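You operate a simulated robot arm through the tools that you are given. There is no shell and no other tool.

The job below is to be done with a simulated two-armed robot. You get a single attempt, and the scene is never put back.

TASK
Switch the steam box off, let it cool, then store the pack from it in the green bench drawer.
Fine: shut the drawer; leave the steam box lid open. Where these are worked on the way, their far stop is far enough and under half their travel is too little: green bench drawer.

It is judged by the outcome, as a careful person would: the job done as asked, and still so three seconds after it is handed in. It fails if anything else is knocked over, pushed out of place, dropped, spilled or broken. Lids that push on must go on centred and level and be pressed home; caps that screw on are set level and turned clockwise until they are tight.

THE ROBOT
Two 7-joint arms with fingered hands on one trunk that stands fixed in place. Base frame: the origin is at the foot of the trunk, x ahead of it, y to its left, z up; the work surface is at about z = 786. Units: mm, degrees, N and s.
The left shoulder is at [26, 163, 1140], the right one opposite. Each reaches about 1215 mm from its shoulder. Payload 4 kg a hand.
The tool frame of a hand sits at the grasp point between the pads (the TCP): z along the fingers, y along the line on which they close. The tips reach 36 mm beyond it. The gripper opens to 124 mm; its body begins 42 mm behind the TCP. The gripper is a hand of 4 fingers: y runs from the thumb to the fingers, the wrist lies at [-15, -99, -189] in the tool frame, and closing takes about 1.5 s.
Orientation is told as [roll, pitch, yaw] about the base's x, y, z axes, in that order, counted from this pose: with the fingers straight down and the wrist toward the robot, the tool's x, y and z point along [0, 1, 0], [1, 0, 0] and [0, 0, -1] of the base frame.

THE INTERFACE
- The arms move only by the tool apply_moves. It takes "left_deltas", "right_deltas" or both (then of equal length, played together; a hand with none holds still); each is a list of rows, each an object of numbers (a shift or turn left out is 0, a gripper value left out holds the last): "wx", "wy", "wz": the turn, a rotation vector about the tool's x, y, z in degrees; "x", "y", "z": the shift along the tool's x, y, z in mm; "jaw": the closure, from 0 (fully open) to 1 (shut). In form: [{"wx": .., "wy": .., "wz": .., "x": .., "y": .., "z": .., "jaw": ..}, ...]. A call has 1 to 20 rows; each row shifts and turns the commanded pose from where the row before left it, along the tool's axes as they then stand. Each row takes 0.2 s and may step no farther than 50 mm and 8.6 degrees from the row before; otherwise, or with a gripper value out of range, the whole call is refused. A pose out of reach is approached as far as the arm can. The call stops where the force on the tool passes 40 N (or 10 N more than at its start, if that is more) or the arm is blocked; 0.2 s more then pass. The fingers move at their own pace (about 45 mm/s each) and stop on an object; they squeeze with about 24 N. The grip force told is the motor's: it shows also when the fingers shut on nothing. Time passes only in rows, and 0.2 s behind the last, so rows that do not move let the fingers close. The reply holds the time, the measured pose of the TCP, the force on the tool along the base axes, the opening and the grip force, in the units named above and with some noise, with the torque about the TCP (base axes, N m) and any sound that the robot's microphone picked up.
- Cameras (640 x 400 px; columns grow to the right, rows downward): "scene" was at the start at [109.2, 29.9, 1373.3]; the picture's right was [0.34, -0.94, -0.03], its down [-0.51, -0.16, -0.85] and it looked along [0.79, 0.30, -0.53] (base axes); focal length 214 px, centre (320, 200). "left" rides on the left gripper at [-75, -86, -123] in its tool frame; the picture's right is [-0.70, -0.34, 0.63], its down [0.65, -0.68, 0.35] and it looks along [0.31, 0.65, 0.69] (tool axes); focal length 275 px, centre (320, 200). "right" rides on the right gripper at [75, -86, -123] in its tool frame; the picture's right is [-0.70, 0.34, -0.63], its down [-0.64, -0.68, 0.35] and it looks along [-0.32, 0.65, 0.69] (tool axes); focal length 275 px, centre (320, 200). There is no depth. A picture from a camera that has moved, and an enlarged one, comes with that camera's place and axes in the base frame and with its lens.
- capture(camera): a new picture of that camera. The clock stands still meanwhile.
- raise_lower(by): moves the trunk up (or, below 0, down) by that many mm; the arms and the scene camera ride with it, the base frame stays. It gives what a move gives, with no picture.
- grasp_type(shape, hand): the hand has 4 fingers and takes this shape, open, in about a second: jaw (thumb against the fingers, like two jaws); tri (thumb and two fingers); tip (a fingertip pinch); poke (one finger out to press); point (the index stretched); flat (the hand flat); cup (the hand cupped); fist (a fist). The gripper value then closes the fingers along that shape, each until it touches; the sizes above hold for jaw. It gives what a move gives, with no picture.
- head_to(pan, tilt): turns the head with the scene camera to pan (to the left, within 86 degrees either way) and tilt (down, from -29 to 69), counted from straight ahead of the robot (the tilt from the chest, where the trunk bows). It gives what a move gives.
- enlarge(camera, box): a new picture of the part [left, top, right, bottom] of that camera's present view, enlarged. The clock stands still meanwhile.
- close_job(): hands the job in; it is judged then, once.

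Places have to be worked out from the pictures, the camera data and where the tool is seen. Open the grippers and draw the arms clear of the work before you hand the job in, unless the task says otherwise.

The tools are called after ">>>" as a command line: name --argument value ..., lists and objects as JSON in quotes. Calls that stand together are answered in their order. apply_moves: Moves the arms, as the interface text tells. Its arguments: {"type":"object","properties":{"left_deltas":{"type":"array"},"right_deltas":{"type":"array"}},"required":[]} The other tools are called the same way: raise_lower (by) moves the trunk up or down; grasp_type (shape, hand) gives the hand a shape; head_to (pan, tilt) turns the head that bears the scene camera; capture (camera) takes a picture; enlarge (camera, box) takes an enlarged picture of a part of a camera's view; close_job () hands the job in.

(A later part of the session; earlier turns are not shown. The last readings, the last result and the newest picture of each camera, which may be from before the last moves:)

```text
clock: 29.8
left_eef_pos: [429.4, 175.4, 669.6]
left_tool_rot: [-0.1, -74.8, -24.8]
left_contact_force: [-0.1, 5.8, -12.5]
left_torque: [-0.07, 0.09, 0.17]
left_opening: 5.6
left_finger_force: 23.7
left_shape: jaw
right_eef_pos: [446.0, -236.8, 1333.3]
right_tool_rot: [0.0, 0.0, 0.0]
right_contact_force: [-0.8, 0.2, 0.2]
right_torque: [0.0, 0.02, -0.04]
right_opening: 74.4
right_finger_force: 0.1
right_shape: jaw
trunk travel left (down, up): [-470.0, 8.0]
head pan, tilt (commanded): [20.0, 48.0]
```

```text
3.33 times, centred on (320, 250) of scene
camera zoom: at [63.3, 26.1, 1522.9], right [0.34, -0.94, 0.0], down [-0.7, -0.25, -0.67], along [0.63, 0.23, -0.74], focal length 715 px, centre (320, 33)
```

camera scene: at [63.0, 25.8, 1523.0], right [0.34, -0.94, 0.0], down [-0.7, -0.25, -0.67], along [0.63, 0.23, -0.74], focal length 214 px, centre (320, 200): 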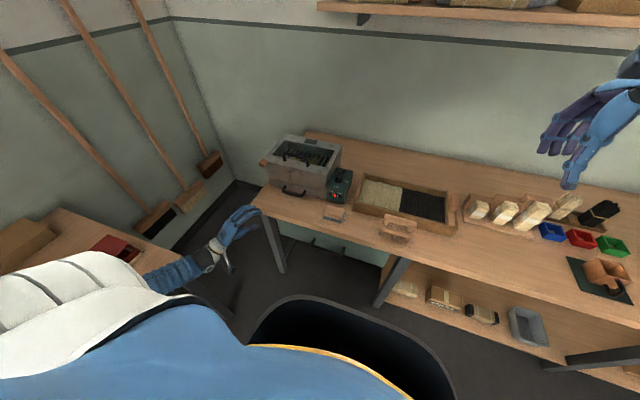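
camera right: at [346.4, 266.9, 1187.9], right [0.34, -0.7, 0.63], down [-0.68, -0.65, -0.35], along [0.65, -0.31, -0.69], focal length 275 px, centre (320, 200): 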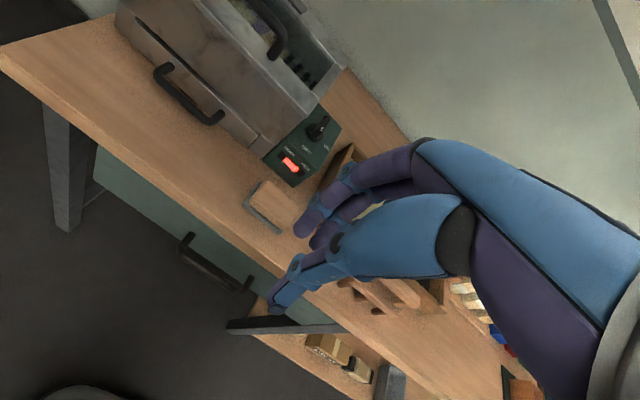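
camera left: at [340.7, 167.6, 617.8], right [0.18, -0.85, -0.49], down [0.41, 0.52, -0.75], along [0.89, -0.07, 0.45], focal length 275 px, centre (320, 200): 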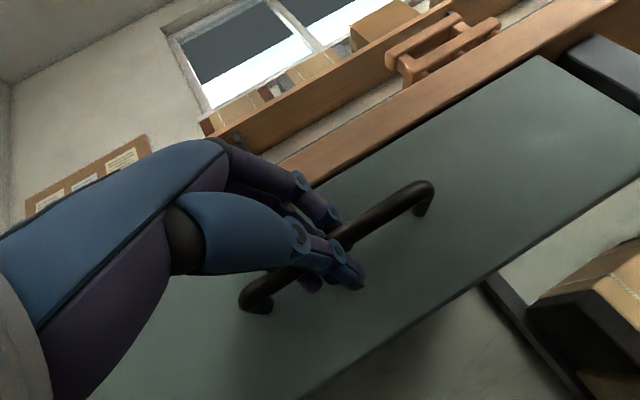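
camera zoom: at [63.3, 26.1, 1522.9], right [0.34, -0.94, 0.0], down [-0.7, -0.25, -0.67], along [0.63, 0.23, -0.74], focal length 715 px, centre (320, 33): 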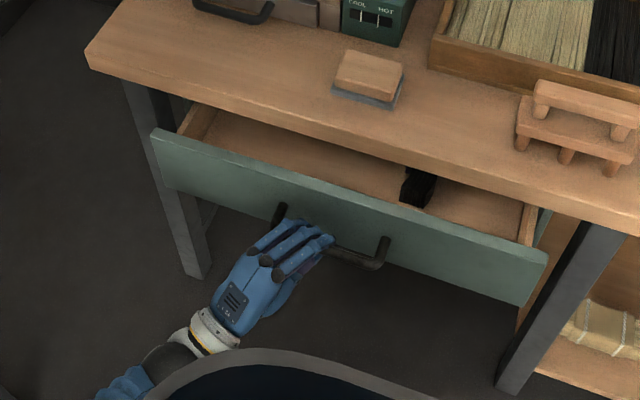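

The drawer follows, and there is something black already inside. I keep pulling, another 90 mm.

>>> apply_moves --left_deltas '[{"x": -6.3, "y": -3.5, "z": -13.1}, {"x": -6.3, "y": -3.5, "z": -13.1}, {"x": -6.3, "y": -3.5, "z": -13.1}, {"x": -6.3, "y": -3.5, "z": -13.1}, {"x": -6.3, "y": -3.5, "z": -13.1}, {"x": -6.3, "y": -3.5, "z": -13.1}]'

>>> capture --camera "scene"

```text
clock: 31.1
left_eef_pos: [341.9, 177.2, 669.6]
left_tool_rot: [0.4, -75.0, -25.2]
left_contact_force: [16.6, -5.0, -18.5]
left_torque: [0.01, -1.4, 0.35]
left_opening: 5.2
left_finger_force: 24.4
left_shape: jaw
right_eef_pos: [444.6, -237.7, 1333.6]
right_tool_rot: [0.0, 0.0, -0.2]
right_contact_force: [-0.2, 0.7, -0.1]
right_torque: [-0.01, -0.02, -0.02]
right_opening: 74.2
right_finger_force: 0.0
right_shape: jaw
trunk travel left (down, up): [-470.0, 8.0]
head pan, tilt (commanded): [20.0, 48.0]
```

```text
taken
camera scene: at [63.1, 25.5, 1522.9], right [0.34, -0.94, 0.0], down [-0.7, -0.25, -0.67], along [0.63, 0.23, -0.74], focal length 214 px, centre (320, 200)
```

scene: 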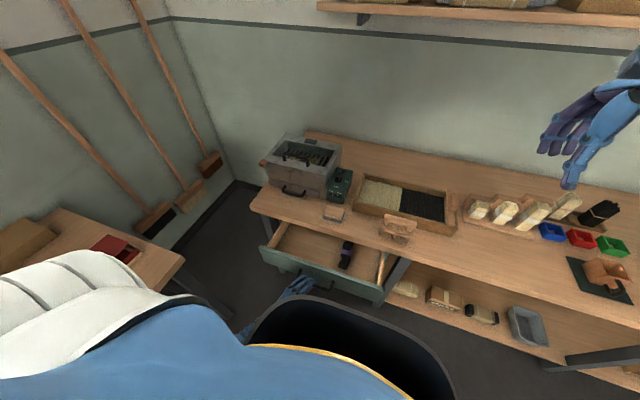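

The drawer is out by about 158 mm and the pull has begun to meet 17 N. I look closer before pulling on.

>>> enlarge --camera "scene" --box '[220, 180, 420, 330]'

>>> capture --camera "left"

```text
2.67 times, centred on (320, 255) of scene
camera zoom: at [63.1, 25.5, 1522.9], right [0.34, -0.94, 0.0], down [-0.7, -0.25, -0.67], along [0.63, 0.23, -0.74], focal length 572 px, centre (320, 53)
```

zoom: 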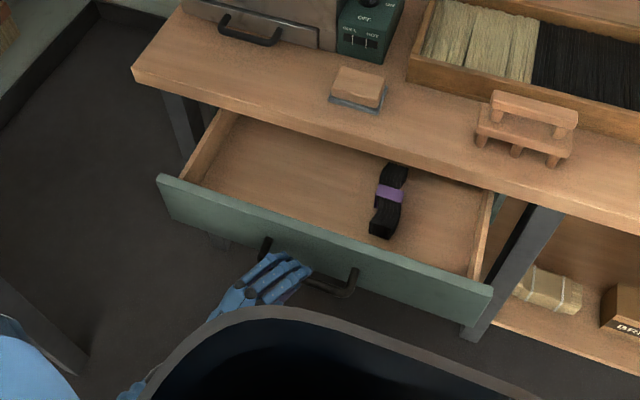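

```text
taken
camera left: at [182.4, 168.3, 618.1], right [0.18, -0.85, -0.49], down [0.42, 0.52, -0.75], along [0.89, -0.07, 0.45], focal length 275 px, centre (320, 200)
```

left: 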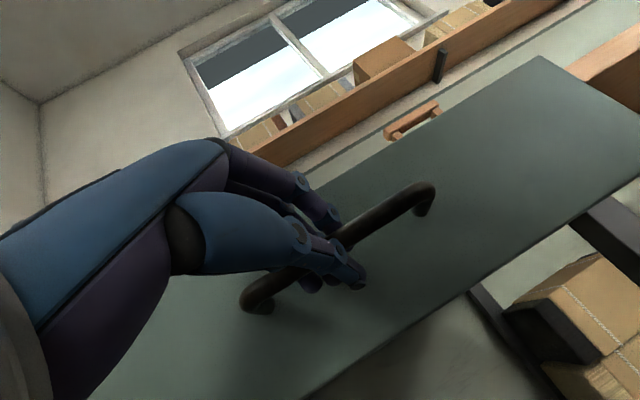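

The drawer slides well and holds another black, purple-banded pack near its right. I pull a little further in small steps, to find whether this is the far stop.

>>> apply_moves --left_deltas '[{"x": -4.2, "y": -2.3, "z": -8.7}, {"x": -4.2, "y": -2.3, "z": -8.7}]'

>>> enlarge --camera "scene" --box '[220, 180, 420, 330]'

```text
clock: 31.4
left_eef_pos: [340.8, 178.2, 669.3]
left_tool_rot: [1.2, -74.9, -26.0]
left_contact_force: [8.8, -5.0, -11.8]
left_torque: [0.14, 0.25, -0.24]
left_opening: 5.3
left_finger_force: 24.3
left_shape: jaw
right_eef_pos: [446.0, -236.0, 1332.6]
right_tool_rot: [-0.1, 0.0, -0.1]
right_contact_force: [0.5, 0.3, 0.2]
right_torque: [0.0, 0.01, -0.03]
right_opening: 74.3
right_finger_force: 0.1
right_shape: jaw
trunk travel left (down, up): [-470.0, 8.0]
head pan, tilt (commanded): [20.0, 48.0]
stopped in row 1 (left hand): the force on the tool passed its limit at 57 N (the readings are from after the stop); the commanded pose is now the measured one
```

```text
2.67 times, centred on (320, 255) of scene
camera zoom: at [63.4, 25.2, 1523.0], right [0.34, -0.94, 0.0], down [-0.7, -0.25, -0.67], along [0.63, 0.23, -0.74], focal length 572 px, centre (320, 53)
```

zoom: 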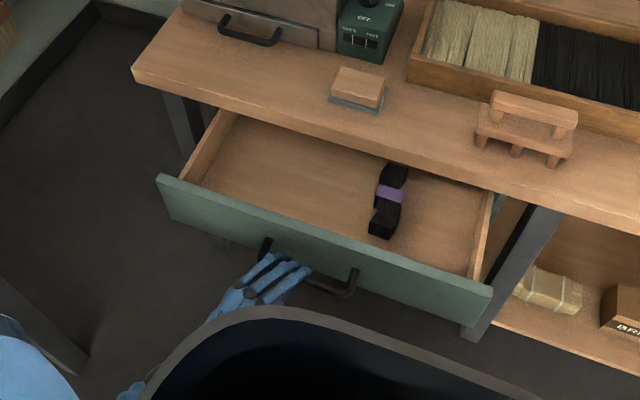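

At x≈341 the pull met a hard stop (57 N): the drawer is fully open (about 160 mm of travel). I open the hand and back off from the handle.

>>> apply_moves --left_deltas '[{"jaw": 0.45}, {}, {}, {}, {}, {"z": -15}, {"z": -20}, {"z": -25}]'

>>> enlarge --camera "scene" --box '[220, 180, 420, 330]'

>>> capture --camera "left"

```text
clock: 33.2
left_eef_pos: [288.8, 200.7, 686.2]
left_tool_rot: [1.0, -75.1, -25.8]
left_contact_force: [0.0, -0.3, -0.2]
left_torque: [0.02, -0.01, 0.0]
left_opening: 67.9
left_finger_force: 0.0
left_shape: jaw
right_eef_pos: [445.4, -237.5, 1333.0]
right_tool_rot: [0.0, 0.0, -0.2]
right_contact_force: [-0.3, 1.0, 0.2]
right_torque: [0.01, -0.02, -0.01]
right_opening: 74.0
right_finger_force: 0.0
right_shape: jaw
trunk travel left (down, up): [-470.0, 8.0]
head pan, tilt (commanded): [20.0, 48.0]
```

```text
2.67 times, centred on (320, 255) of scene
camera zoom: at [62.4, 25.6, 1523.1], right [0.34, -0.94, 0.0], down [-0.7, -0.25, -0.67], along [0.63, 0.23, -0.74], focal length 572 px, centre (320, 53)
```

zoom: 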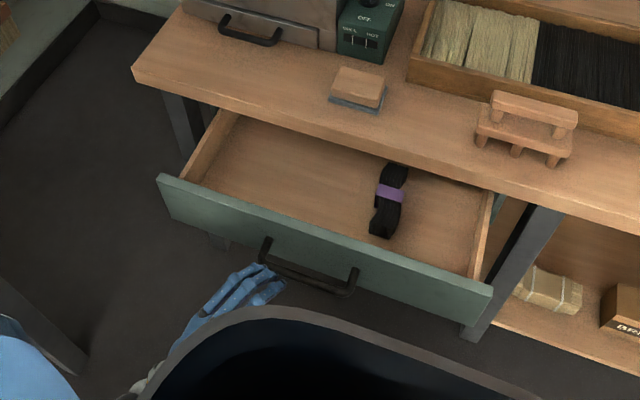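

```text
taken
camera left: at [128.7, 192.6, 633.9], right [0.18, -0.85, -0.49], down [0.42, 0.52, -0.74], along [0.89, -0.07, 0.45], focal length 275 px, centre (320, 200)
```

left: 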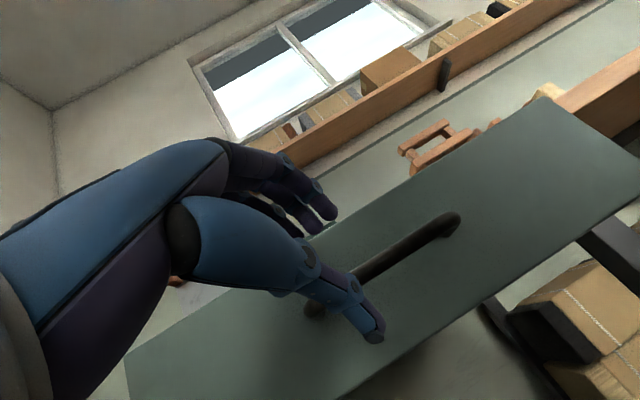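

The hand is clear of the handle. I raise it and carry it left-forward over the open drawer, staying clear of the bench.

>>> apply_moves --left_deltas '[{"x": 13.5, "y": 41.8, "z": -17.9}, {"x": 13.5, "y": 41.8, "z": -17.9}, {"x": 13.5, "y": 41.8, "z": -17.9}, {"x": 13.5, "y": 41.8, "z": -17.9}, {"x": 34.8, "y": 27.2, "z": 11.75}, {"x": 34.8, "y": 27.2, "z": 11.75}, {"x": 34.8, "y": 27.2, "z": 11.75}, {"x": 34.8, "y": 27.2, "z": 11.75}, {"x": 34.8, "y": 27.2, "z": 11.75}, {"x": 34.8, "y": 27.2, "z": 11.75}]'

>>> capture --camera "scene"

```text
clock: 35.4
left_eef_pos: [473.8, 404.6, 1004.1]
left_tool_rot: [0.6, -75.1, -25.6]
left_contact_force: [0.7, -0.1, -1.1]
left_torque: [0.0, 0.01, -0.01]
left_opening: 68.0
left_finger_force: 0.0
left_shape: jaw
right_eef_pos: [445.8, -236.6, 1332.9]
right_tool_rot: [0.0, 0.0, 0.1]
right_contact_force: [0.7, 0.7, 0.7]
right_torque: [0.0, 0.06, -0.01]
right_opening: 74.0
right_finger_force: 0.1
right_shape: jaw
trunk travel left (down, up): [-470.0, 8.0]
head pan, tilt (commanded): [20.0, 48.0]
```

```text
taken
camera scene: at [64.1, 26.3, 1523.0], right [0.34, -0.94, 0.0], down [-0.7, -0.25, -0.67], along [0.63, 0.23, -0.74], focal length 214 px, centre (320, 200)
```

scene: 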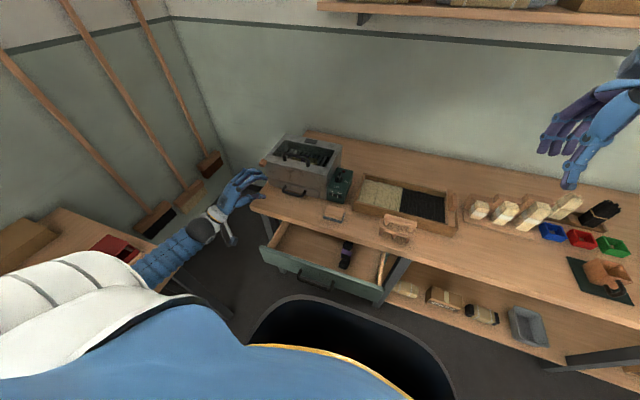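

All is as expected. I turn the left hand back to fingers-down.

>>> apply_moves --left_deltas '[{"wx": 8.35}, {"wx": 8.35}, {"wx": 8.35}, {"wx": 8.35}, {"wx": 8.35}, {"wx": 8.35}, {"wx": 8.35}, {"wx": 8.35}, {"wx": 8.3}, {"wz": -8.5}, {"wz": -8.5}, {"wz": -8.5}]'

>>> capture --camera "left"

>>> enlarge --camera "scene" --box '[240, 120, 370, 220]'

```text
clock: 38.0
left_eef_pos: [475.7, 404.2, 1006.0]
left_tool_rot: [0.3, -0.1, 0.7]
left_contact_force: [-0.2, -0.5, -0.5]
left_torque: [0.02, 0.0, 0.03]
left_opening: 68.0
left_finger_force: 0.1
left_shape: jaw
right_eef_pos: [447.5, -235.7, 1333.5]
right_tool_rot: [0.0, 0.0, 0.0]
right_contact_force: [0.3, 0.4, -0.9]
right_torque: [0.0, -0.05, 0.01]
right_opening: 74.1
right_finger_force: 0.1
right_shape: jaw
trunk travel left (down, up): [-470.0, 8.0]
head pan, tilt (commanded): [20.0, 48.0]
```

```text
taken
camera left: at [390.9, 326.9, 1128.1], right [-0.33, -0.7, -0.64], down [-0.69, 0.64, -0.34], along [0.65, 0.33, -0.69], focal length 275 px, centre (320, 200)
```

left: 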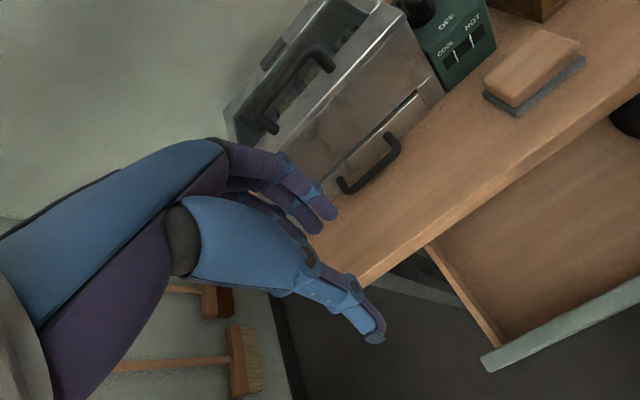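

```text
4.00 times, centred on (305, 170) of scene
camera zoom: at [63.7, 25.1, 1523.0], right [0.34, -0.94, 0.0], down [-0.7, -0.25, -0.67], along [0.63, 0.23, -0.74], focal length 858 px, centre (380, 320)
```

zoom: 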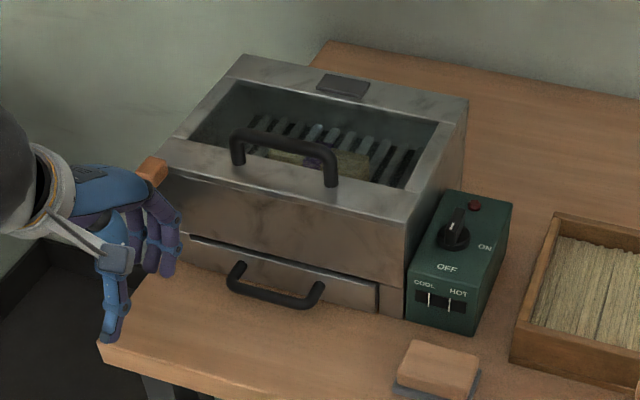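

The lamp and the bar are both dark now. I enlarge the display to read it exactly, and the box top to understand the lid.

>>> enlarge --camera "left" --box '[400, 0, 520, 100]'

>>> enlarge --camera "scene" --box '[318, 160, 358, 210]'

>>> enlarge --camera "left" --box '[210, 0, 460, 220]'

```text
4.00 times, centred on (460, 50) of left
camera zoom: at [390.9, 326.9, 1128.1], right [-0.33, -0.7, -0.64], down [-0.69, 0.64, -0.34], along [0.65, 0.33, -0.69], focal length 1101 px, centre (-240, 800)
```

zoom: 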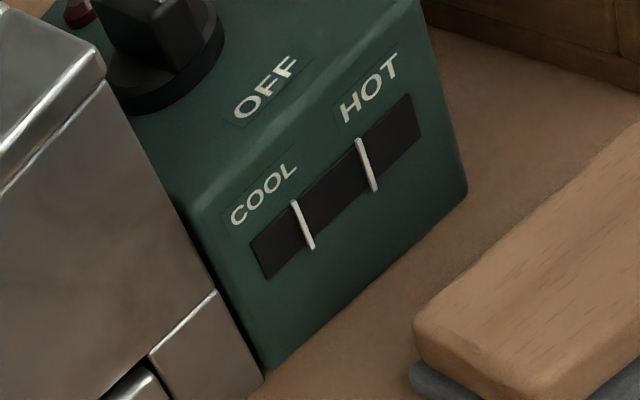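

```text
8.00 times, centred on (338, 185) of scene
camera zoom: at [63.7, 25.1, 1523.0], right [0.34, -0.94, 0.0], down [-0.7, -0.25, -0.67], along [0.63, 0.23, -0.74], focal length 1716 px, centre (176, 320)
```

zoom: 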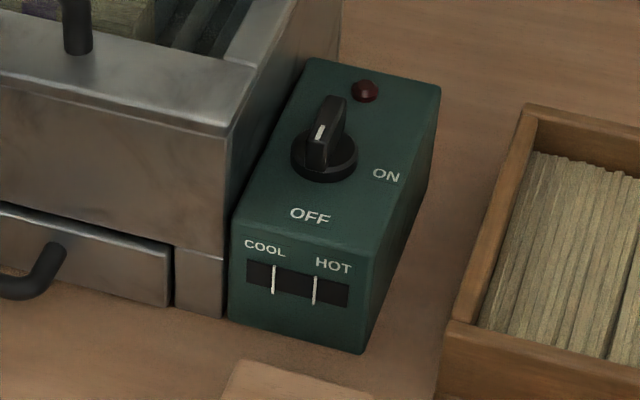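

```text
1.82 times, centred on (335, 110) of left
camera zoom: at [390.9, 326.9, 1128.1], right [-0.33, -0.7, -0.64], down [-0.69, 0.64, -0.34], along [0.65, 0.33, -0.69], focal length 500 px, centre (293, 364)
```

zoom: 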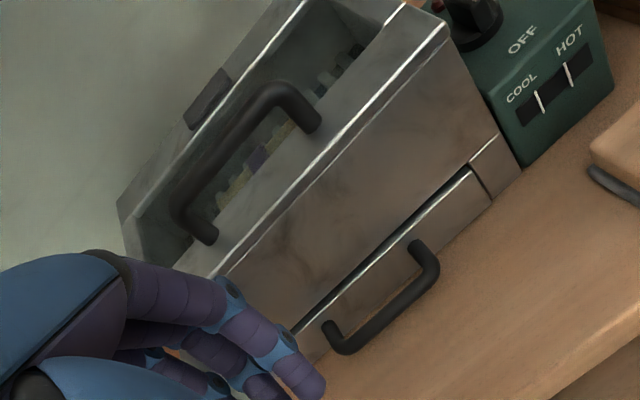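

The display is fully dark, i.e. below COOL. Before handling the lid, I bring the left hand's camera to the box's left side to look at the wooden tab there and at the lid's hinge.

>>> apply_moves --left_deltas '[{"x": 34.3, "y": 30.7, "z": 4.3}, {"x": 34.3, "y": 30.7, "z": 4.3}, {"x": 34.3, "y": 30.7, "z": 4.3}, {"x": 34.3, "y": 30.7, "z": 4.3}, {"x": 34.3, "y": 30.7, "z": 4.3}, {"x": 34.3, "y": 30.7, "z": 4.3}, {"wz": 8.57}, {"wz": 8.57}, {"wz": 8.57}, {"wz": 8.57}, {"wz": 8.57}, {"wz": 8.57}, {"wz": 8.57}]'

>>> capture --camera "left"

>>> capture --camera "scene"

```text
clock: 40.8
left_eef_pos: [657.7, 611.1, 981.1]
left_tool_rot: [0.1, 0.1, -59.4]
left_contact_force: [-0.2, -0.3, -0.4]
left_torque: [-0.01, 0.02, 0.0]
left_opening: 67.9
left_finger_force: 0.0
left_shape: jaw
right_eef_pos: [447.5, -236.4, 1333.5]
right_tool_rot: [-0.1, 0.0, 0.0]
right_contact_force: [-0.3, 0.3, 1.0]
right_torque: [0.0, 0.03, -0.03]
right_opening: 74.3
right_finger_force: 0.0
right_shape: jaw
trunk travel left (down, up): [-470.0, 8.0]
head pan, tilt (commanded): [20.0, 48.0]
```

```text
taken
camera left: at [549.0, 646.4, 1103.4], right [-0.77, -0.06, -0.63], down [0.21, 0.92, -0.34], along [0.6, -0.4, -0.69], focal length 275 px, centre (320, 200)
```

left: 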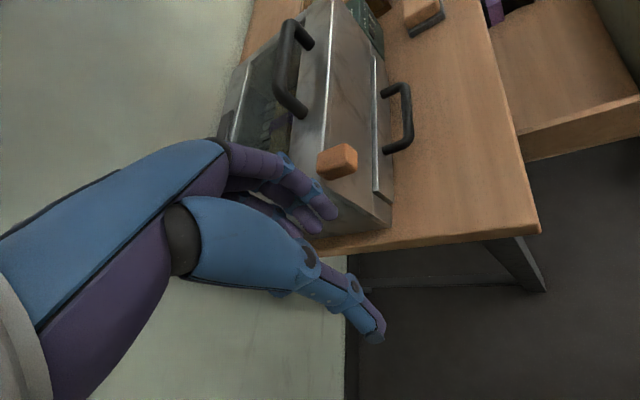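

```text
taken
camera scene: at [63.7, 25.5, 1523.0], right [0.34, -0.94, 0.0], down [-0.7, -0.25, -0.67], along [0.63, 0.23, -0.74], focal length 214 px, centre (320, 200)
```

scene: 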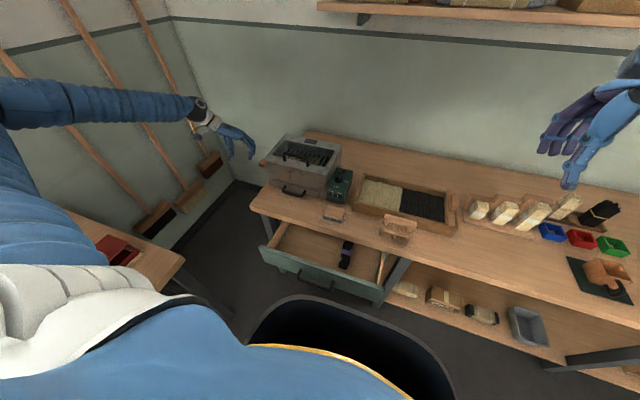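

I enlarge the box in this view.

>>> enlarge --camera "left" --box '[200, 0, 430, 240]'

```text
1.67 times, centred on (315, 120) of left
camera zoom: at [549.0, 646.4, 1103.4], right [-0.77, -0.06, -0.63], down [0.21, 0.92, -0.34], along [0.6, -0.4, -0.69], focal length 459 px, centre (328, 333)
```

zoom: 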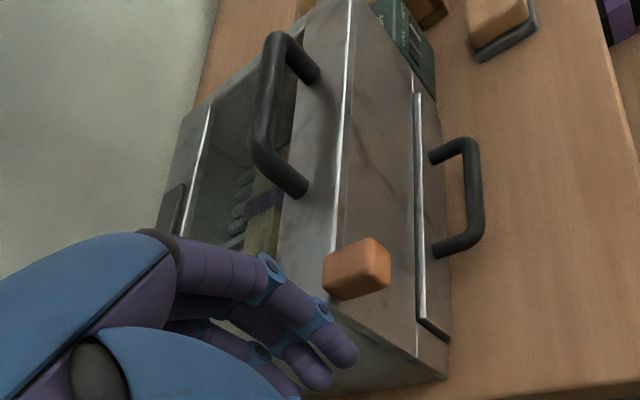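

The wooden tab sits at the box's left front corner; the handle is on the lid's front with the lid presumably hinged at the rear (x≈955). I will grip the lid handle from the front (fingers ahead, thumb under the bar), so the hand can swing with the lid. First I unyaw and bring the hand in front of the box.

>>> apply_moves --left_deltas '[{"wz": -8.5}, {"wz": -8.5}, {"wz": -8.5}, {"wz": -8.5}, {"wz": -8.5}, {"wz": -8.5}, {"wz": -8.4}, {"y": -46}, {"y": -46}, {"y": -46}, {"x": -45}, {"x": -45}, {"x": -45}, {"x": -45}, {"x": -45}]'

>>> capture --camera "left"

```text
clock: 44.0
left_eef_pos: [520.7, 384.5, 980.4]
left_tool_rot: [0.3, 0.0, 0.1]
left_contact_force: [-0.4, -0.7, 0.4]
left_torque: [0.03, 0.01, -0.03]
left_opening: 67.9
left_finger_force: 0.1
left_shape: jaw
right_eef_pos: [447.4, -236.7, 1332.3]
right_tool_rot: [0.0, 0.1, -0.1]
right_contact_force: [-0.8, -0.5, -0.8]
right_torque: [0.04, 0.01, -0.01]
right_opening: 74.3
right_finger_force: 0.0
right_shape: jaw
trunk travel left (down, up): [-470.0, 8.0]
head pan, tilt (commanded): [20.0, 48.0]
```

```text
taken
camera left: at [434.4, 308.8, 1102.4], right [-0.34, -0.69, -0.64], down [-0.68, 0.65, -0.34], along [0.65, 0.32, -0.69], focal length 275 px, centre (320, 200)
```

left: 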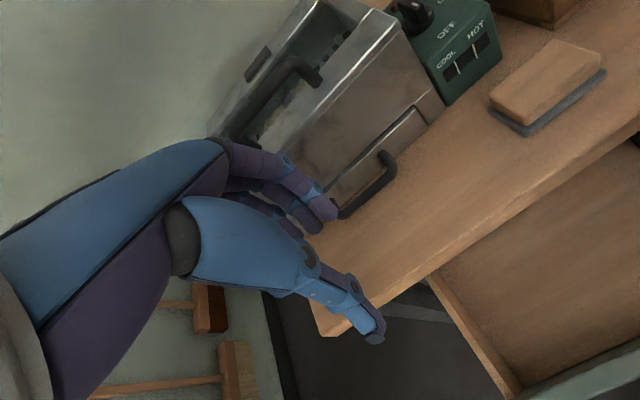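

The hand is in front of the box. I tilt it by −80° so the fingers point ahead, then look again.

>>> apply_moves --left_deltas '[{"wx": -8}, {"wx": -8}, {"wx": -8}, {"wx": -8}, {"wx": -8}, {"wx": -8}, {"wx": -8}, {"wx": -8}, {"wx": -8}, {"wx": -8}, {"z": 30}, {"z": 30}, {"z": 20}]'

>>> capture --camera "left"

>>> enlarge --camera "scene" --box '[220, 120, 360, 220]'

```text
clock: 46.8
left_eef_pos: [598.5, 385.3, 967.3]
left_tool_rot: [1.5, -80.1, -1.3]
left_contact_force: [0.6, 0.1, 0.6]
left_torque: [0.0, -0.01, 0.0]
left_opening: 68.4
left_finger_force: 0.1
left_shape: jaw
right_eef_pos: [447.5, -237.9, 1333.6]
right_tool_rot: [0.1, 0.0, 0.0]
right_contact_force: [-0.1, 0.1, -0.5]
right_torque: [0.01, -0.02, -0.01]
right_opening: 74.0
right_finger_force: 0.1
right_shape: jaw
trunk travel left (down, up): [-470.0, 8.0]
head pan, tilt (commanded): [20.0, 48.0]
```

```text
taken
camera left: at [461.8, 311.1, 903.1], right [0.57, -0.69, -0.44], down [0.22, 0.65, -0.73], along [0.79, 0.31, 0.52], focal length 275 px, centre (320, 200)
```

left: 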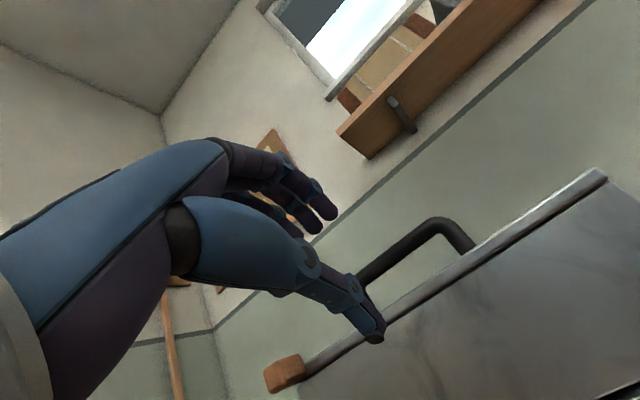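

```text
4.00 times, centred on (290, 170) of scene
camera zoom: at [63.5, 24.6, 1523.0], right [0.34, -0.94, 0.0], down [-0.7, -0.25, -0.67], along [0.63, 0.23, -0.74], focal length 858 px, centre (440, 320)
```

zoom: 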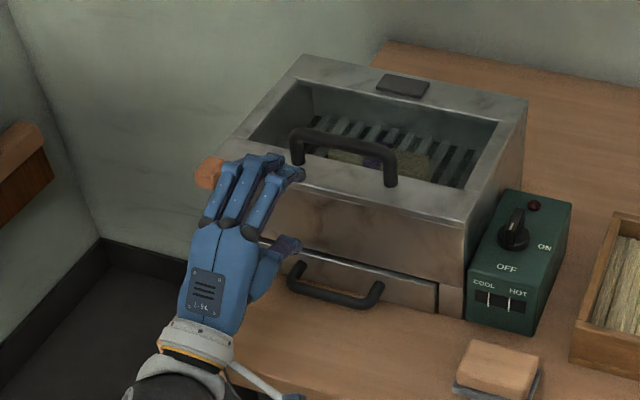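

The low view shows the wooden tab is fixed to the lid's left end; the bar's centre is about 40 mm above the lid plate (z≈963). I level the hand (tilt −90°), narrow the opening to ~44 mm and move closer before inserting the thumb under the bar.

>>> apply_moves --left_deltas '[{"wx": -5, "jaw": 0.645}, {"wx": -5}, {"z": 25, "y": 2}, {"z": 20}, {}]'

>>> capture --camera "left"

>>> enlarge --camera "scene" --box '[240, 125, 350, 210]'

```text
clock: 48.0
left_eef_pos: [645.3, 386.3, 970.2]
left_tool_rot: [115.5, -89.7, -115.5]
left_contact_force: [-0.2, -0.7, 0.0]
left_torque: [0.03, -0.01, -0.05]
left_opening: 44.6
left_finger_force: 0.0
left_shape: jaw
right_eef_pos: [446.0, -236.7, 1333.2]
right_tool_rot: [0.0, 0.0, -0.1]
right_contact_force: [0.0, 0.3, 0.5]
right_torque: [0.0, 0.02, 0.02]
right_opening: 74.1
right_finger_force: 0.2
right_shape: jaw
trunk travel left (down, up): [-470.0, 8.0]
head pan, tilt (commanded): [20.0, 48.0]
```

```text
taken
camera left: at [521.1, 311.9, 883.6], right [0.63, -0.69, -0.34], down [0.35, 0.65, -0.68], along [0.69, 0.31, 0.65], focal length 275 px, centre (320, 200)
```

left: 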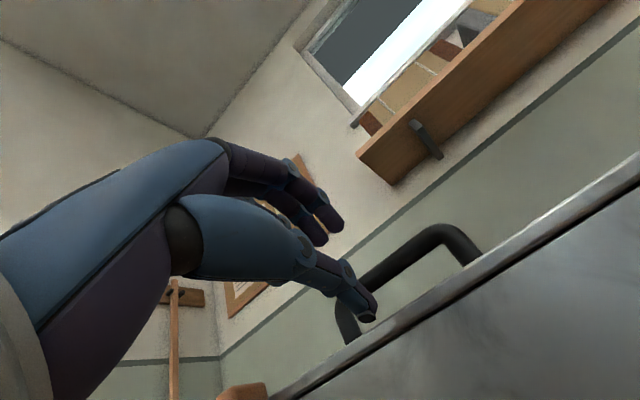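

```text
4.71 times, centred on (295, 168) of scene
camera zoom: at [62.6, 25.7, 1523.0], right [0.34, -0.94, 0.0], down [-0.7, -0.25, -0.67], along [0.63, 0.23, -0.74], focal length 1009 px, centre (438, 353)
```

zoom: 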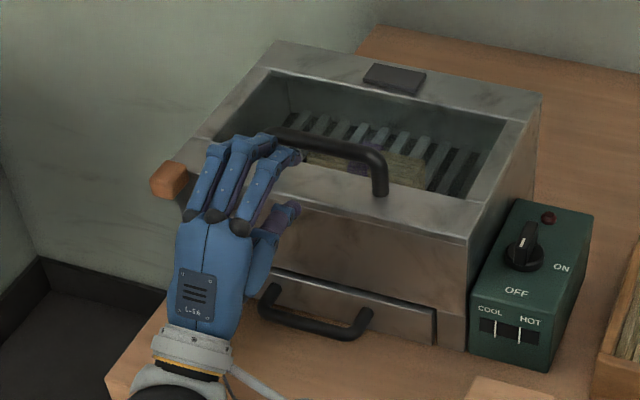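

Thumb tip seen from the scene camera agrees with the tool frame; the bar centre is at about (745, ·, 964). I advance 83 mm with the thumb just under the bar and watch the force.

>>> apply_moves --left_deltas '[{"y": 2, "z": 20}, {"z": 20}, {"z": 18}, {"z": 15}, {"z": 10}, {}]'

>>> capture --camera "left"

>>> enlarge --camera "scene" --box '[250, 125, 350, 205]'

```text
clock: 49.4
left_eef_pos: [726.1, 386.4, 971.1]
left_tool_rot: [113.6, -89.7, -113.6]
left_contact_force: [0.2, 0.4, -0.2]
left_torque: [-0.03, -0.03, 0.0]
left_opening: 44.2
left_finger_force: 0.0
left_shape: jaw
right_eef_pos: [445.8, -237.0, 1333.7]
right_tool_rot: [-0.1, 0.0, -0.1]
right_contact_force: [0.2, 1.1, 0.3]
right_torque: [-0.01, 0.02, -0.01]
right_opening: 74.2
right_finger_force: 0.0
right_shape: jaw
trunk travel left (down, up): [-470.0, 8.0]
head pan, tilt (commanded): [20.0, 48.0]
```

```text
taken
camera left: at [603.2, 312.3, 884.7], right [0.63, -0.69, -0.34], down [0.35, 0.65, -0.68], along [0.69, 0.31, 0.65], focal length 275 px, centre (320, 200)
```

left: 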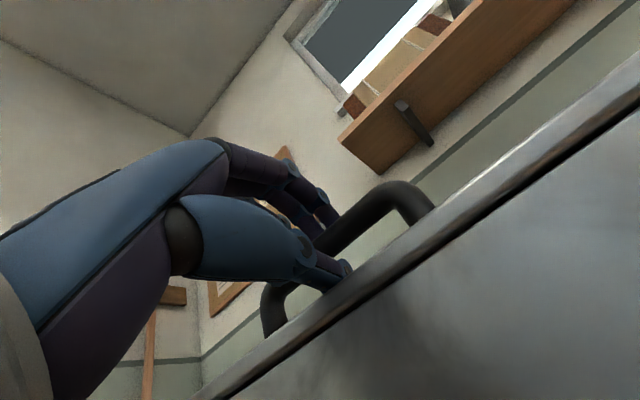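

```text
5.00 times, centred on (300, 165) of scene
camera zoom: at [63.0, 25.5, 1523.0], right [0.34, -0.94, 0.0], down [-0.7, -0.25, -0.67], along [0.63, 0.23, -0.74], focal length 1072 px, centre (420, 375)
```

zoom: 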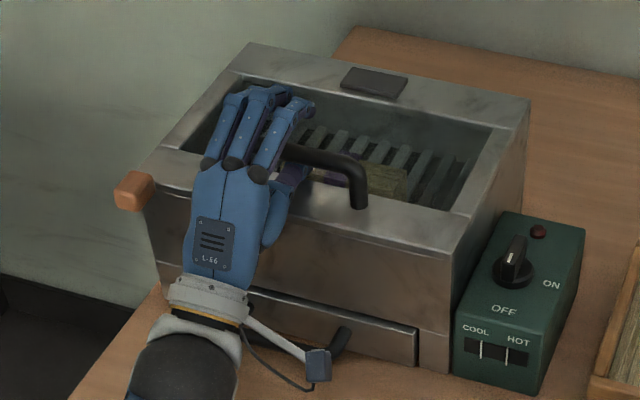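

No contact yet, and the bar lies between thumb and fingers. I close gradually to capture it and read the force.

>>> apply_moves --left_deltas '[{"jaw": 0.8}, {}, {}, {"jaw": 1.0}, {}, {}, {}]'

>>> enlarge --camera "scene" --box '[250, 125, 350, 205]'

```text
clock: 51.0
left_eef_pos: [726.2, 388.1, 970.1]
left_tool_rot: [92.4, -89.8, -92.4]
left_contact_force: [7.7, 1.7, -5.1]
left_torque: [-0.15, 0.0, 0.07]
left_opening: 7.6
left_finger_force: 24.3
left_shape: jaw
right_eef_pos: [447.9, -237.5, 1333.7]
right_tool_rot: [0.0, 0.0, -0.2]
right_contact_force: [0.8, 0.4, 0.7]
right_torque: [0.01, -0.02, 0.0]
right_opening: 74.1
right_finger_force: 0.0
right_shape: jaw
trunk travel left (down, up): [-470.0, 8.0]
head pan, tilt (commanded): [20.0, 48.0]
```

```text
5.00 times, centred on (300, 165) of scene
camera zoom: at [64.2, 25.8, 1522.9], right [0.34, -0.94, 0.0], down [-0.7, -0.25, -0.67], along [0.63, 0.23, -0.74], focal length 1072 px, centre (420, 375)
```

zoom: 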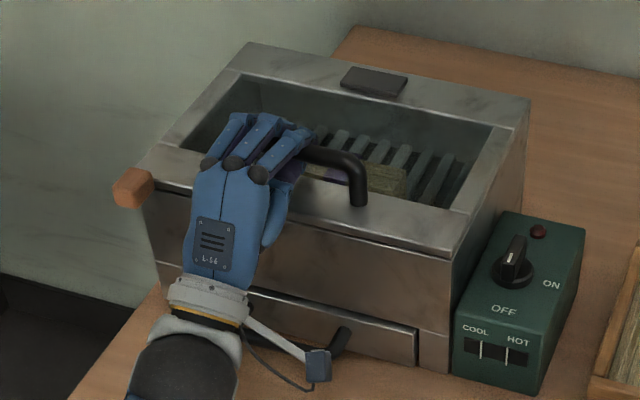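

The handle is captured (opening 7.6, small forces). I try a first small lift of about 5° about a hinge assumed at the rear top edge (x≈955, z≈922).

>>> apply_moves --left_deltas '[{"wx": 2.5, "y": 9.9, "z": 2.3}, {"wx": 2.5, "y": 9.9, "z": 2.3}, {}]'

>>> enlarge --camera "scene" --box '[250, 125, 350, 205]'

```text
clock: 51.8
left_eef_pos: [730.2, 386.1, 989.2]
left_tool_rot: [2.4, -84.9, -2.4]
left_contact_force: [4.2, 4.2, -3.8]
left_torque: [-0.17, 0.01, 0.08]
left_opening: 7.5
left_finger_force: 24.1
left_shape: jaw
right_eef_pos: [447.3, -236.6, 1333.0]
right_tool_rot: [0.0, 0.0, 0.0]
right_contact_force: [1.1, -1.3, 0.4]
right_torque: [0.01, 0.0, 0.01]
right_opening: 74.2
right_finger_force: 0.1
right_shape: jaw
trunk travel left (down, up): [-470.0, 8.0]
head pan, tilt (commanded): [20.0, 48.0]
```

```text
5.00 times, centred on (300, 165) of scene
camera zoom: at [63.9, 26.2, 1523.0], right [0.34, -0.94, 0.0], down [-0.7, -0.25, -0.67], along [0.63, 0.23, -0.74], focal length 1072 px, centre (420, 375)
```

zoom: 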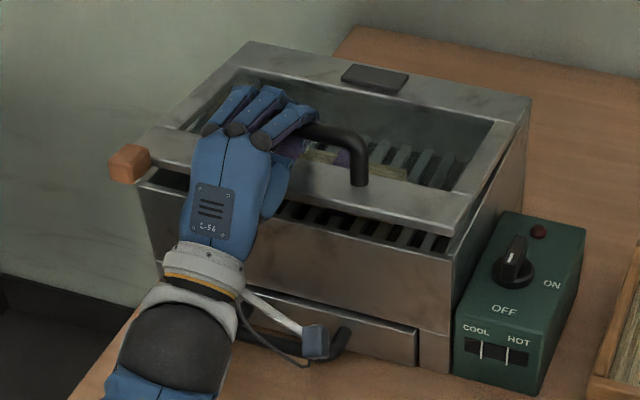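

The lid lifts and is hinged at the back. I continue in 5° steps, 20° more.

>>> apply_moves --left_deltas '[{"wx": 5, "y": 19.8, "z": 5}, {"wx": 5, "y": 19.8, "z": 5}, {"wx": 5, "y": 19.8, "z": 5}, {"wx": 5, "y": 19.8, "z": 5}]'

>>> capture --camera "scene"

```text
clock: 52.8
left_eef_pos: [769.9, 386.2, 1061.6]
left_tool_rot: [0.4, -65.0, -0.3]
left_contact_force: [3.9, 11.1, -6.7]
left_torque: [-0.11, 0.04, 0.23]
left_opening: 7.4
left_finger_force: 23.9
left_shape: jaw
right_eef_pos: [448.6, -235.7, 1333.1]
right_tool_rot: [0.0, 0.1, 0.1]
right_contact_force: [0.0, -0.3, 0.0]
right_torque: [0.01, 0.01, 0.0]
right_opening: 74.3
right_finger_force: 0.2
right_shape: jaw
trunk travel left (down, up): [-470.0, 8.0]
head pan, tilt (commanded): [20.0, 48.0]
```

```text
taken
camera scene: at [64.7, 27.0, 1522.9], right [0.34, -0.94, 0.0], down [-0.7, -0.25, -0.67], along [0.63, 0.23, -0.74], focal length 214 px, centre (320, 200)
```

scene: 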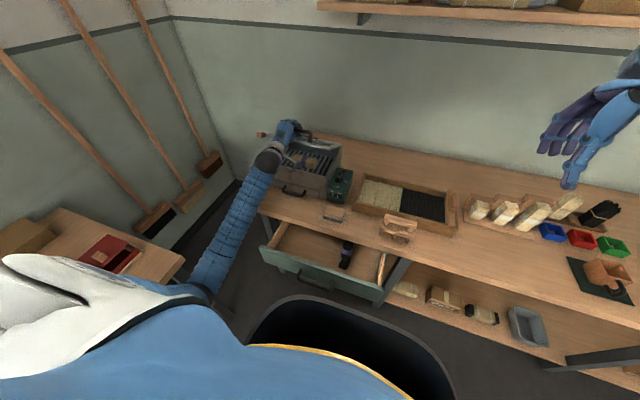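

Tracking matches a hinge at about (955, 922); forces are small (11 N sideways). I ease 2 mm to +y and continue 25° more.

>>> apply_moves --left_deltas '[{"wx": 5, "x": 2, "y": 19.8, "z": 5}, {"wx": 5, "y": 19.8, "z": 5}, {"wx": 5, "y": 19.8, "z": 5}, {"wx": 5, "y": 19.8, "z": 5}, {"wx": 5, "y": 19.8, "z": 5}]'

>>> enlarge --camera "scene" --box '[230, 90, 370, 210]'

```text
clock: 54.0
left_eef_pos: [848.3, 387.1, 1125.4]
left_tool_rot: [0.3, -39.8, -0.3]
left_contact_force: [9.1, -3.6, -25.4]
left_torque: [0.09, 0.2, 0.09]
left_opening: 7.4
left_finger_force: 23.5
left_shape: jaw
right_eef_pos: [451.1, -236.1, 1331.9]
right_tool_rot: [0.0, 0.2, 0.0]
right_contact_force: [-0.2, 0.3, -0.5]
right_torque: [0.0, 0.02, -0.03]
right_opening: 74.0
right_finger_force: 0.1
right_shape: jaw
trunk travel left (down, up): [-470.0, 8.0]
head pan, tilt (commanded): [20.0, 48.0]
```

```text
3.33 times, centred on (300, 150) of scene
camera zoom: at [67.8, 26.0, 1522.7], right [0.34, -0.94, 0.0], down [-0.7, -0.25, -0.67], along [0.63, 0.23, -0.75], focal length 715 px, centre (387, 367)
```

zoom: 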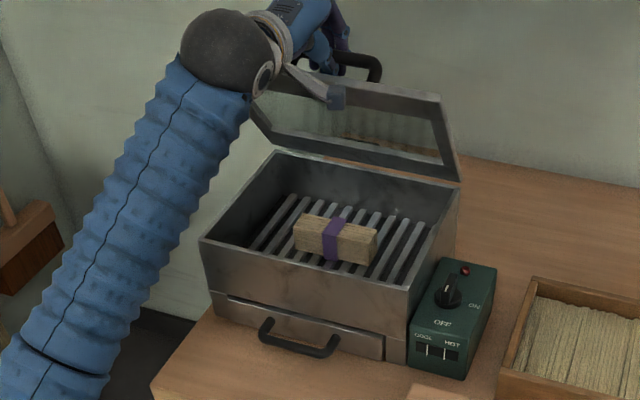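

The lid is at about 50° and the window and pack are plain. The forces suggest the hinge is nearer, at about (933, 928). I correct for that and swing another 20°.

>>> apply_moves --left_deltas '[{"y": -1.8, "z": 5}, {"wx": 5, "y": 17.2, "z": 5.9}, {"wx": 5, "y": 17.2, "z": 5.9}, {"wx": 5, "y": 17.2, "z": 5.9}, {"wx": 5, "y": 17.2, "z": 5.9}]'

>>> enlarge --camera "scene" --box '[230, 70, 390, 210]'

```text
clock: 55.2
left_eef_pos: [918.5, 387.3, 1144.2]
left_tool_rot: [0.1, -20.2, -0.1]
left_contact_force: [-1.5, -3.7, 3.5]
left_torque: [-0.07, -0.01, 0.02]
left_opening: 6.4
left_finger_force: 23.7
left_shape: jaw
right_eef_pos: [446.6, -236.6, 1333.0]
right_tool_rot: [0.1, 0.0, 0.1]
right_contact_force: [1.1, -0.2, -0.2]
right_torque: [-0.03, 0.01, 0.02]
right_opening: 74.0
right_finger_force: 0.0
right_shape: jaw
trunk travel left (down, up): [-470.0, 8.0]
head pan, tilt (commanded): [20.0, 48.0]
```

```text
2.86 times, centred on (310, 140) of scene
camera zoom: at [63.7, 24.9, 1523.1], right [0.34, -0.94, 0.0], down [-0.7, -0.25, -0.67], along [0.63, 0.23, -0.74], focal length 613 px, centre (349, 371)
```

zoom: 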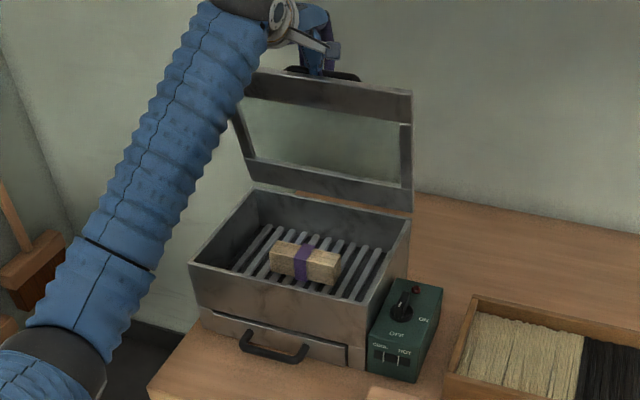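

Forces are near zero and the lid stands at about 75–80°. I carry it on by 10° and read the force.

>>> apply_moves --left_deltas '[{"wx": 5, "y": 17.5, "z": 6}, {"wx": 5, "y": 17.5, "z": 6}]'

>>> enlarge --camera "scene" --box '[230, 70, 390, 210]'

```text
clock: 55.8
left_eef_pos: [953.3, 387.5, 1143.8]
left_tool_rot: [0.4, -10.2, 0.1]
left_contact_force: [0.8, -4.8, 11.5]
left_torque: [-0.09, -0.09, 0.03]
left_opening: 5.7
left_finger_force: 24.3
left_shape: jaw
right_eef_pos: [446.3, -237.4, 1334.1]
right_tool_rot: [0.1, 0.0, 0.1]
right_contact_force: [0.0, -0.4, 0.4]
right_torque: [0.01, -0.01, 0.01]
right_opening: 74.3
right_finger_force: 0.1
right_shape: jaw
trunk travel left (down, up): [-470.0, 8.0]
head pan, tilt (commanded): [20.0, 48.0]
```

```text
2.86 times, centred on (310, 140) of scene
camera zoom: at [62.5, 24.3, 1523.2], right [0.34, -0.94, 0.0], down [-0.7, -0.25, -0.67], along [0.63, 0.23, -0.74], focal length 613 px, centre (349, 371)
```

zoom: 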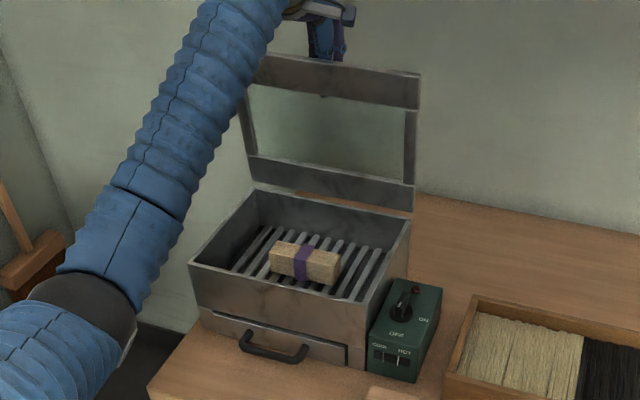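

A slight upward push of 11 N shows the tool is a touch low; I raise it 2 mm and swing 10° more toward the lid's stop.

>>> apply_moves --left_deltas '[{"wx": 5, "y": 17.5, "z": 3.5}, {"wx": 5, "y": 17.5, "z": 5}]'

>>> enlarge --camera "scene" --box '[230, 70, 390, 210]'

```text
clock: 56.4
left_eef_pos: [988.8, 388.0, 1140.4]
left_tool_rot: [0.3, 0.0, 0.0]
left_contact_force: [3.1, -2.9, 9.9]
left_torque: [-0.07, -0.1, 0.04]
left_opening: 5.5
left_finger_force: 23.6
left_shape: jaw
right_eef_pos: [447.3, -237.0, 1333.1]
right_tool_rot: [0.0, -0.1, -0.1]
right_contact_force: [-0.1, 0.0, 0.0]
right_torque: [-0.03, -0.01, 0.01]
right_opening: 74.0
right_finger_force: 0.1
right_shape: jaw
trunk travel left (down, up): [-470.0, 8.0]
head pan, tilt (commanded): [20.0, 48.0]
```

```text
2.86 times, centred on (310, 140) of scene
camera zoom: at [62.9, 24.8, 1523.1], right [0.34, -0.94, 0.0], down [-0.7, -0.25, -0.67], along [0.63, 0.23, -0.74], focal length 613 px, centre (349, 371)
```

zoom: 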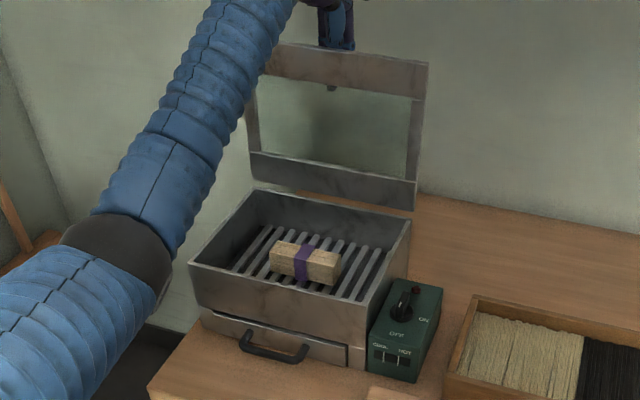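

The lid is past vertical (~95°) with small forces. I go another 10° to find its stop.

>>> apply_moves --left_deltas '[{"wx": 5, "y": 18, "z": 3.7}, {"wx": 5, "y": 18, "z": 5.5}]'

>>> enlarge --camera "scene" --box '[230, 70, 390, 210]'

```text
clock: 57.0
left_eef_pos: [1023.9, 387.1, 1127.8]
left_tool_rot: [0.3, 10.0, 0.2]
left_contact_force: [2.7, -1.5, 3.3]
left_torque: [-0.02, -0.05, 0.08]
left_opening: 5.3
left_finger_force: 24.0
left_shape: jaw
right_eef_pos: [446.7, -236.7, 1332.6]
right_tool_rot: [0.0, 0.1, 0.0]
right_contact_force: [-0.3, -0.6, -0.8]
right_torque: [-0.02, -0.02, 0.01]
right_opening: 74.1
right_finger_force: 0.0
right_shape: jaw
trunk travel left (down, up): [-470.0, 8.0]
head pan, tilt (commanded): [20.0, 48.0]
```

```text
2.86 times, centred on (310, 140) of scene
camera zoom: at [62.9, 24.7, 1523.1], right [0.34, -0.94, 0.0], down [-0.7, -0.25, -0.67], along [0.63, 0.23, -0.74], focal length 613 px, centre (349, 371)
```

zoom: 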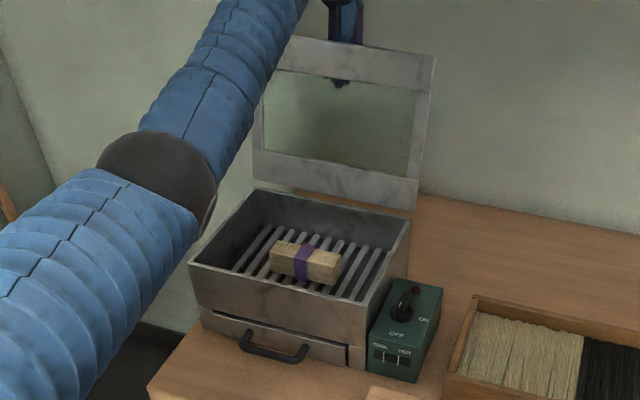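

Still free at ~104°. I continue 10° more, watching for the stop.

>>> apply_moves --left_deltas '[{"wx": 5, "y": 17.5, "z": 5}, {"wx": 5, "y": 17.5, "z": 5.5}]'

>>> enlarge --camera "scene" --box '[230, 70, 390, 210]'

```text
clock: 57.6
left_eef_pos: [1019.9, 380.6, 1106.4]
left_tool_rot: [0.2, 19.9, 0.1]
left_contact_force: [-8.9, -0.7, 9.9]
left_torque: [-0.02, -0.19, -0.04]
left_opening: 5.5
left_finger_force: 24.3
left_shape: jaw
left hand out of reach, approached as far as the arm can: row 2
right_eef_pos: [445.8, -236.0, 1333.9]
right_tool_rot: [0.0, -0.1, -0.1]
right_contact_force: [-0.4, -0.9, -0.6]
right_torque: [-0.04, 0.05, 0.04]
right_opening: 73.8
right_finger_force: 0.1
right_shape: jaw
trunk travel left (down, up): [-470.0, 8.0]
head pan, tilt (commanded): [20.0, 48.0]
```

```text
2.86 times, centred on (310, 140) of scene
camera zoom: at [62.7, 26.9, 1523.0], right [0.34, -0.94, 0.0], down [-0.7, -0.25, -0.67], along [0.63, 0.23, -0.74], focal length 613 px, centre (349, 371)
```

zoom: 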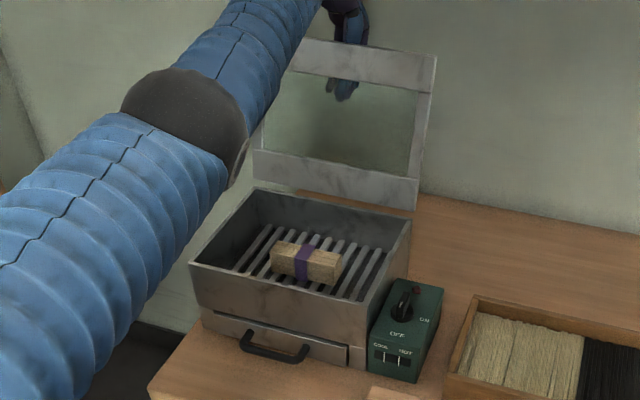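

The arm reaches no further there; the lid is at ~104°. I loosen the fingers slightly (bar still captured) to see whether the lid stays back by itself.

>>> apply_moves --left_deltas '[{"jaw": 0.72}, {}, {}, {}]'

>>> enlarge --camera "scene" --box '[230, 70, 390, 210]'

>>> capture --camera "left"

```text
clock: 58.6
left_eef_pos: [1020.8, 378.7, 1107.0]
left_tool_rot: [0.2, 20.0, 0.0]
left_contact_force: [0.2, 0.5, -1.4]
left_torque: [0.0, -0.33, 0.0]
left_opening: 32.2
left_finger_force: 0.1
left_shape: jaw
right_eef_pos: [446.3, -235.9, 1333.3]
right_tool_rot: [0.0, 0.0, 0.0]
right_contact_force: [0.5, -0.5, -0.3]
right_torque: [0.02, 0.01, 0.0]
right_opening: 74.1
right_finger_force: 0.0
right_shape: jaw
trunk travel left (down, up): [-470.0, 8.0]
head pan, tilt (commanded): [20.0, 48.0]
```

```text
2.86 times, centred on (310, 140) of scene
camera zoom: at [63.4, 25.6, 1523.0], right [0.34, -0.94, 0.0], down [-0.7, -0.25, -0.67], along [0.63, 0.23, -0.74], focal length 613 px, centre (349, 371)
```

zoom: 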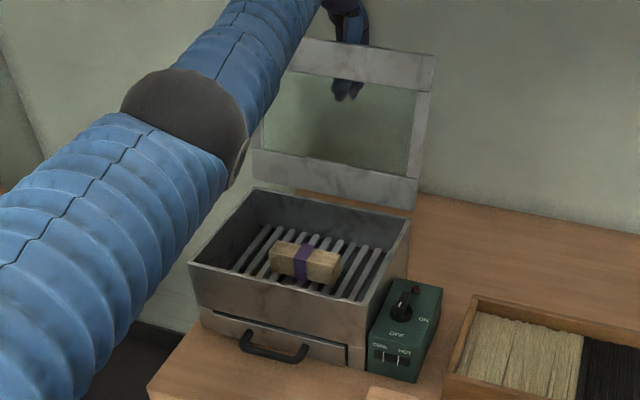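

```text
taken
camera left: at [981.6, 303.6, 1250.9], right [-0.53, -0.69, -0.48], down [-0.76, 0.65, -0.09], along [0.37, 0.32, -0.87], focal length 275 px, centre (320, 200)
```

left: 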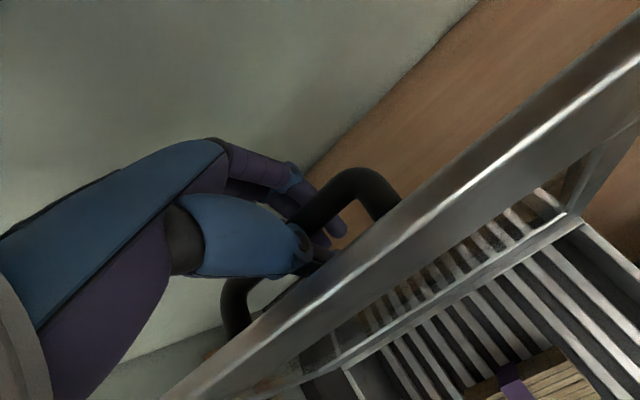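

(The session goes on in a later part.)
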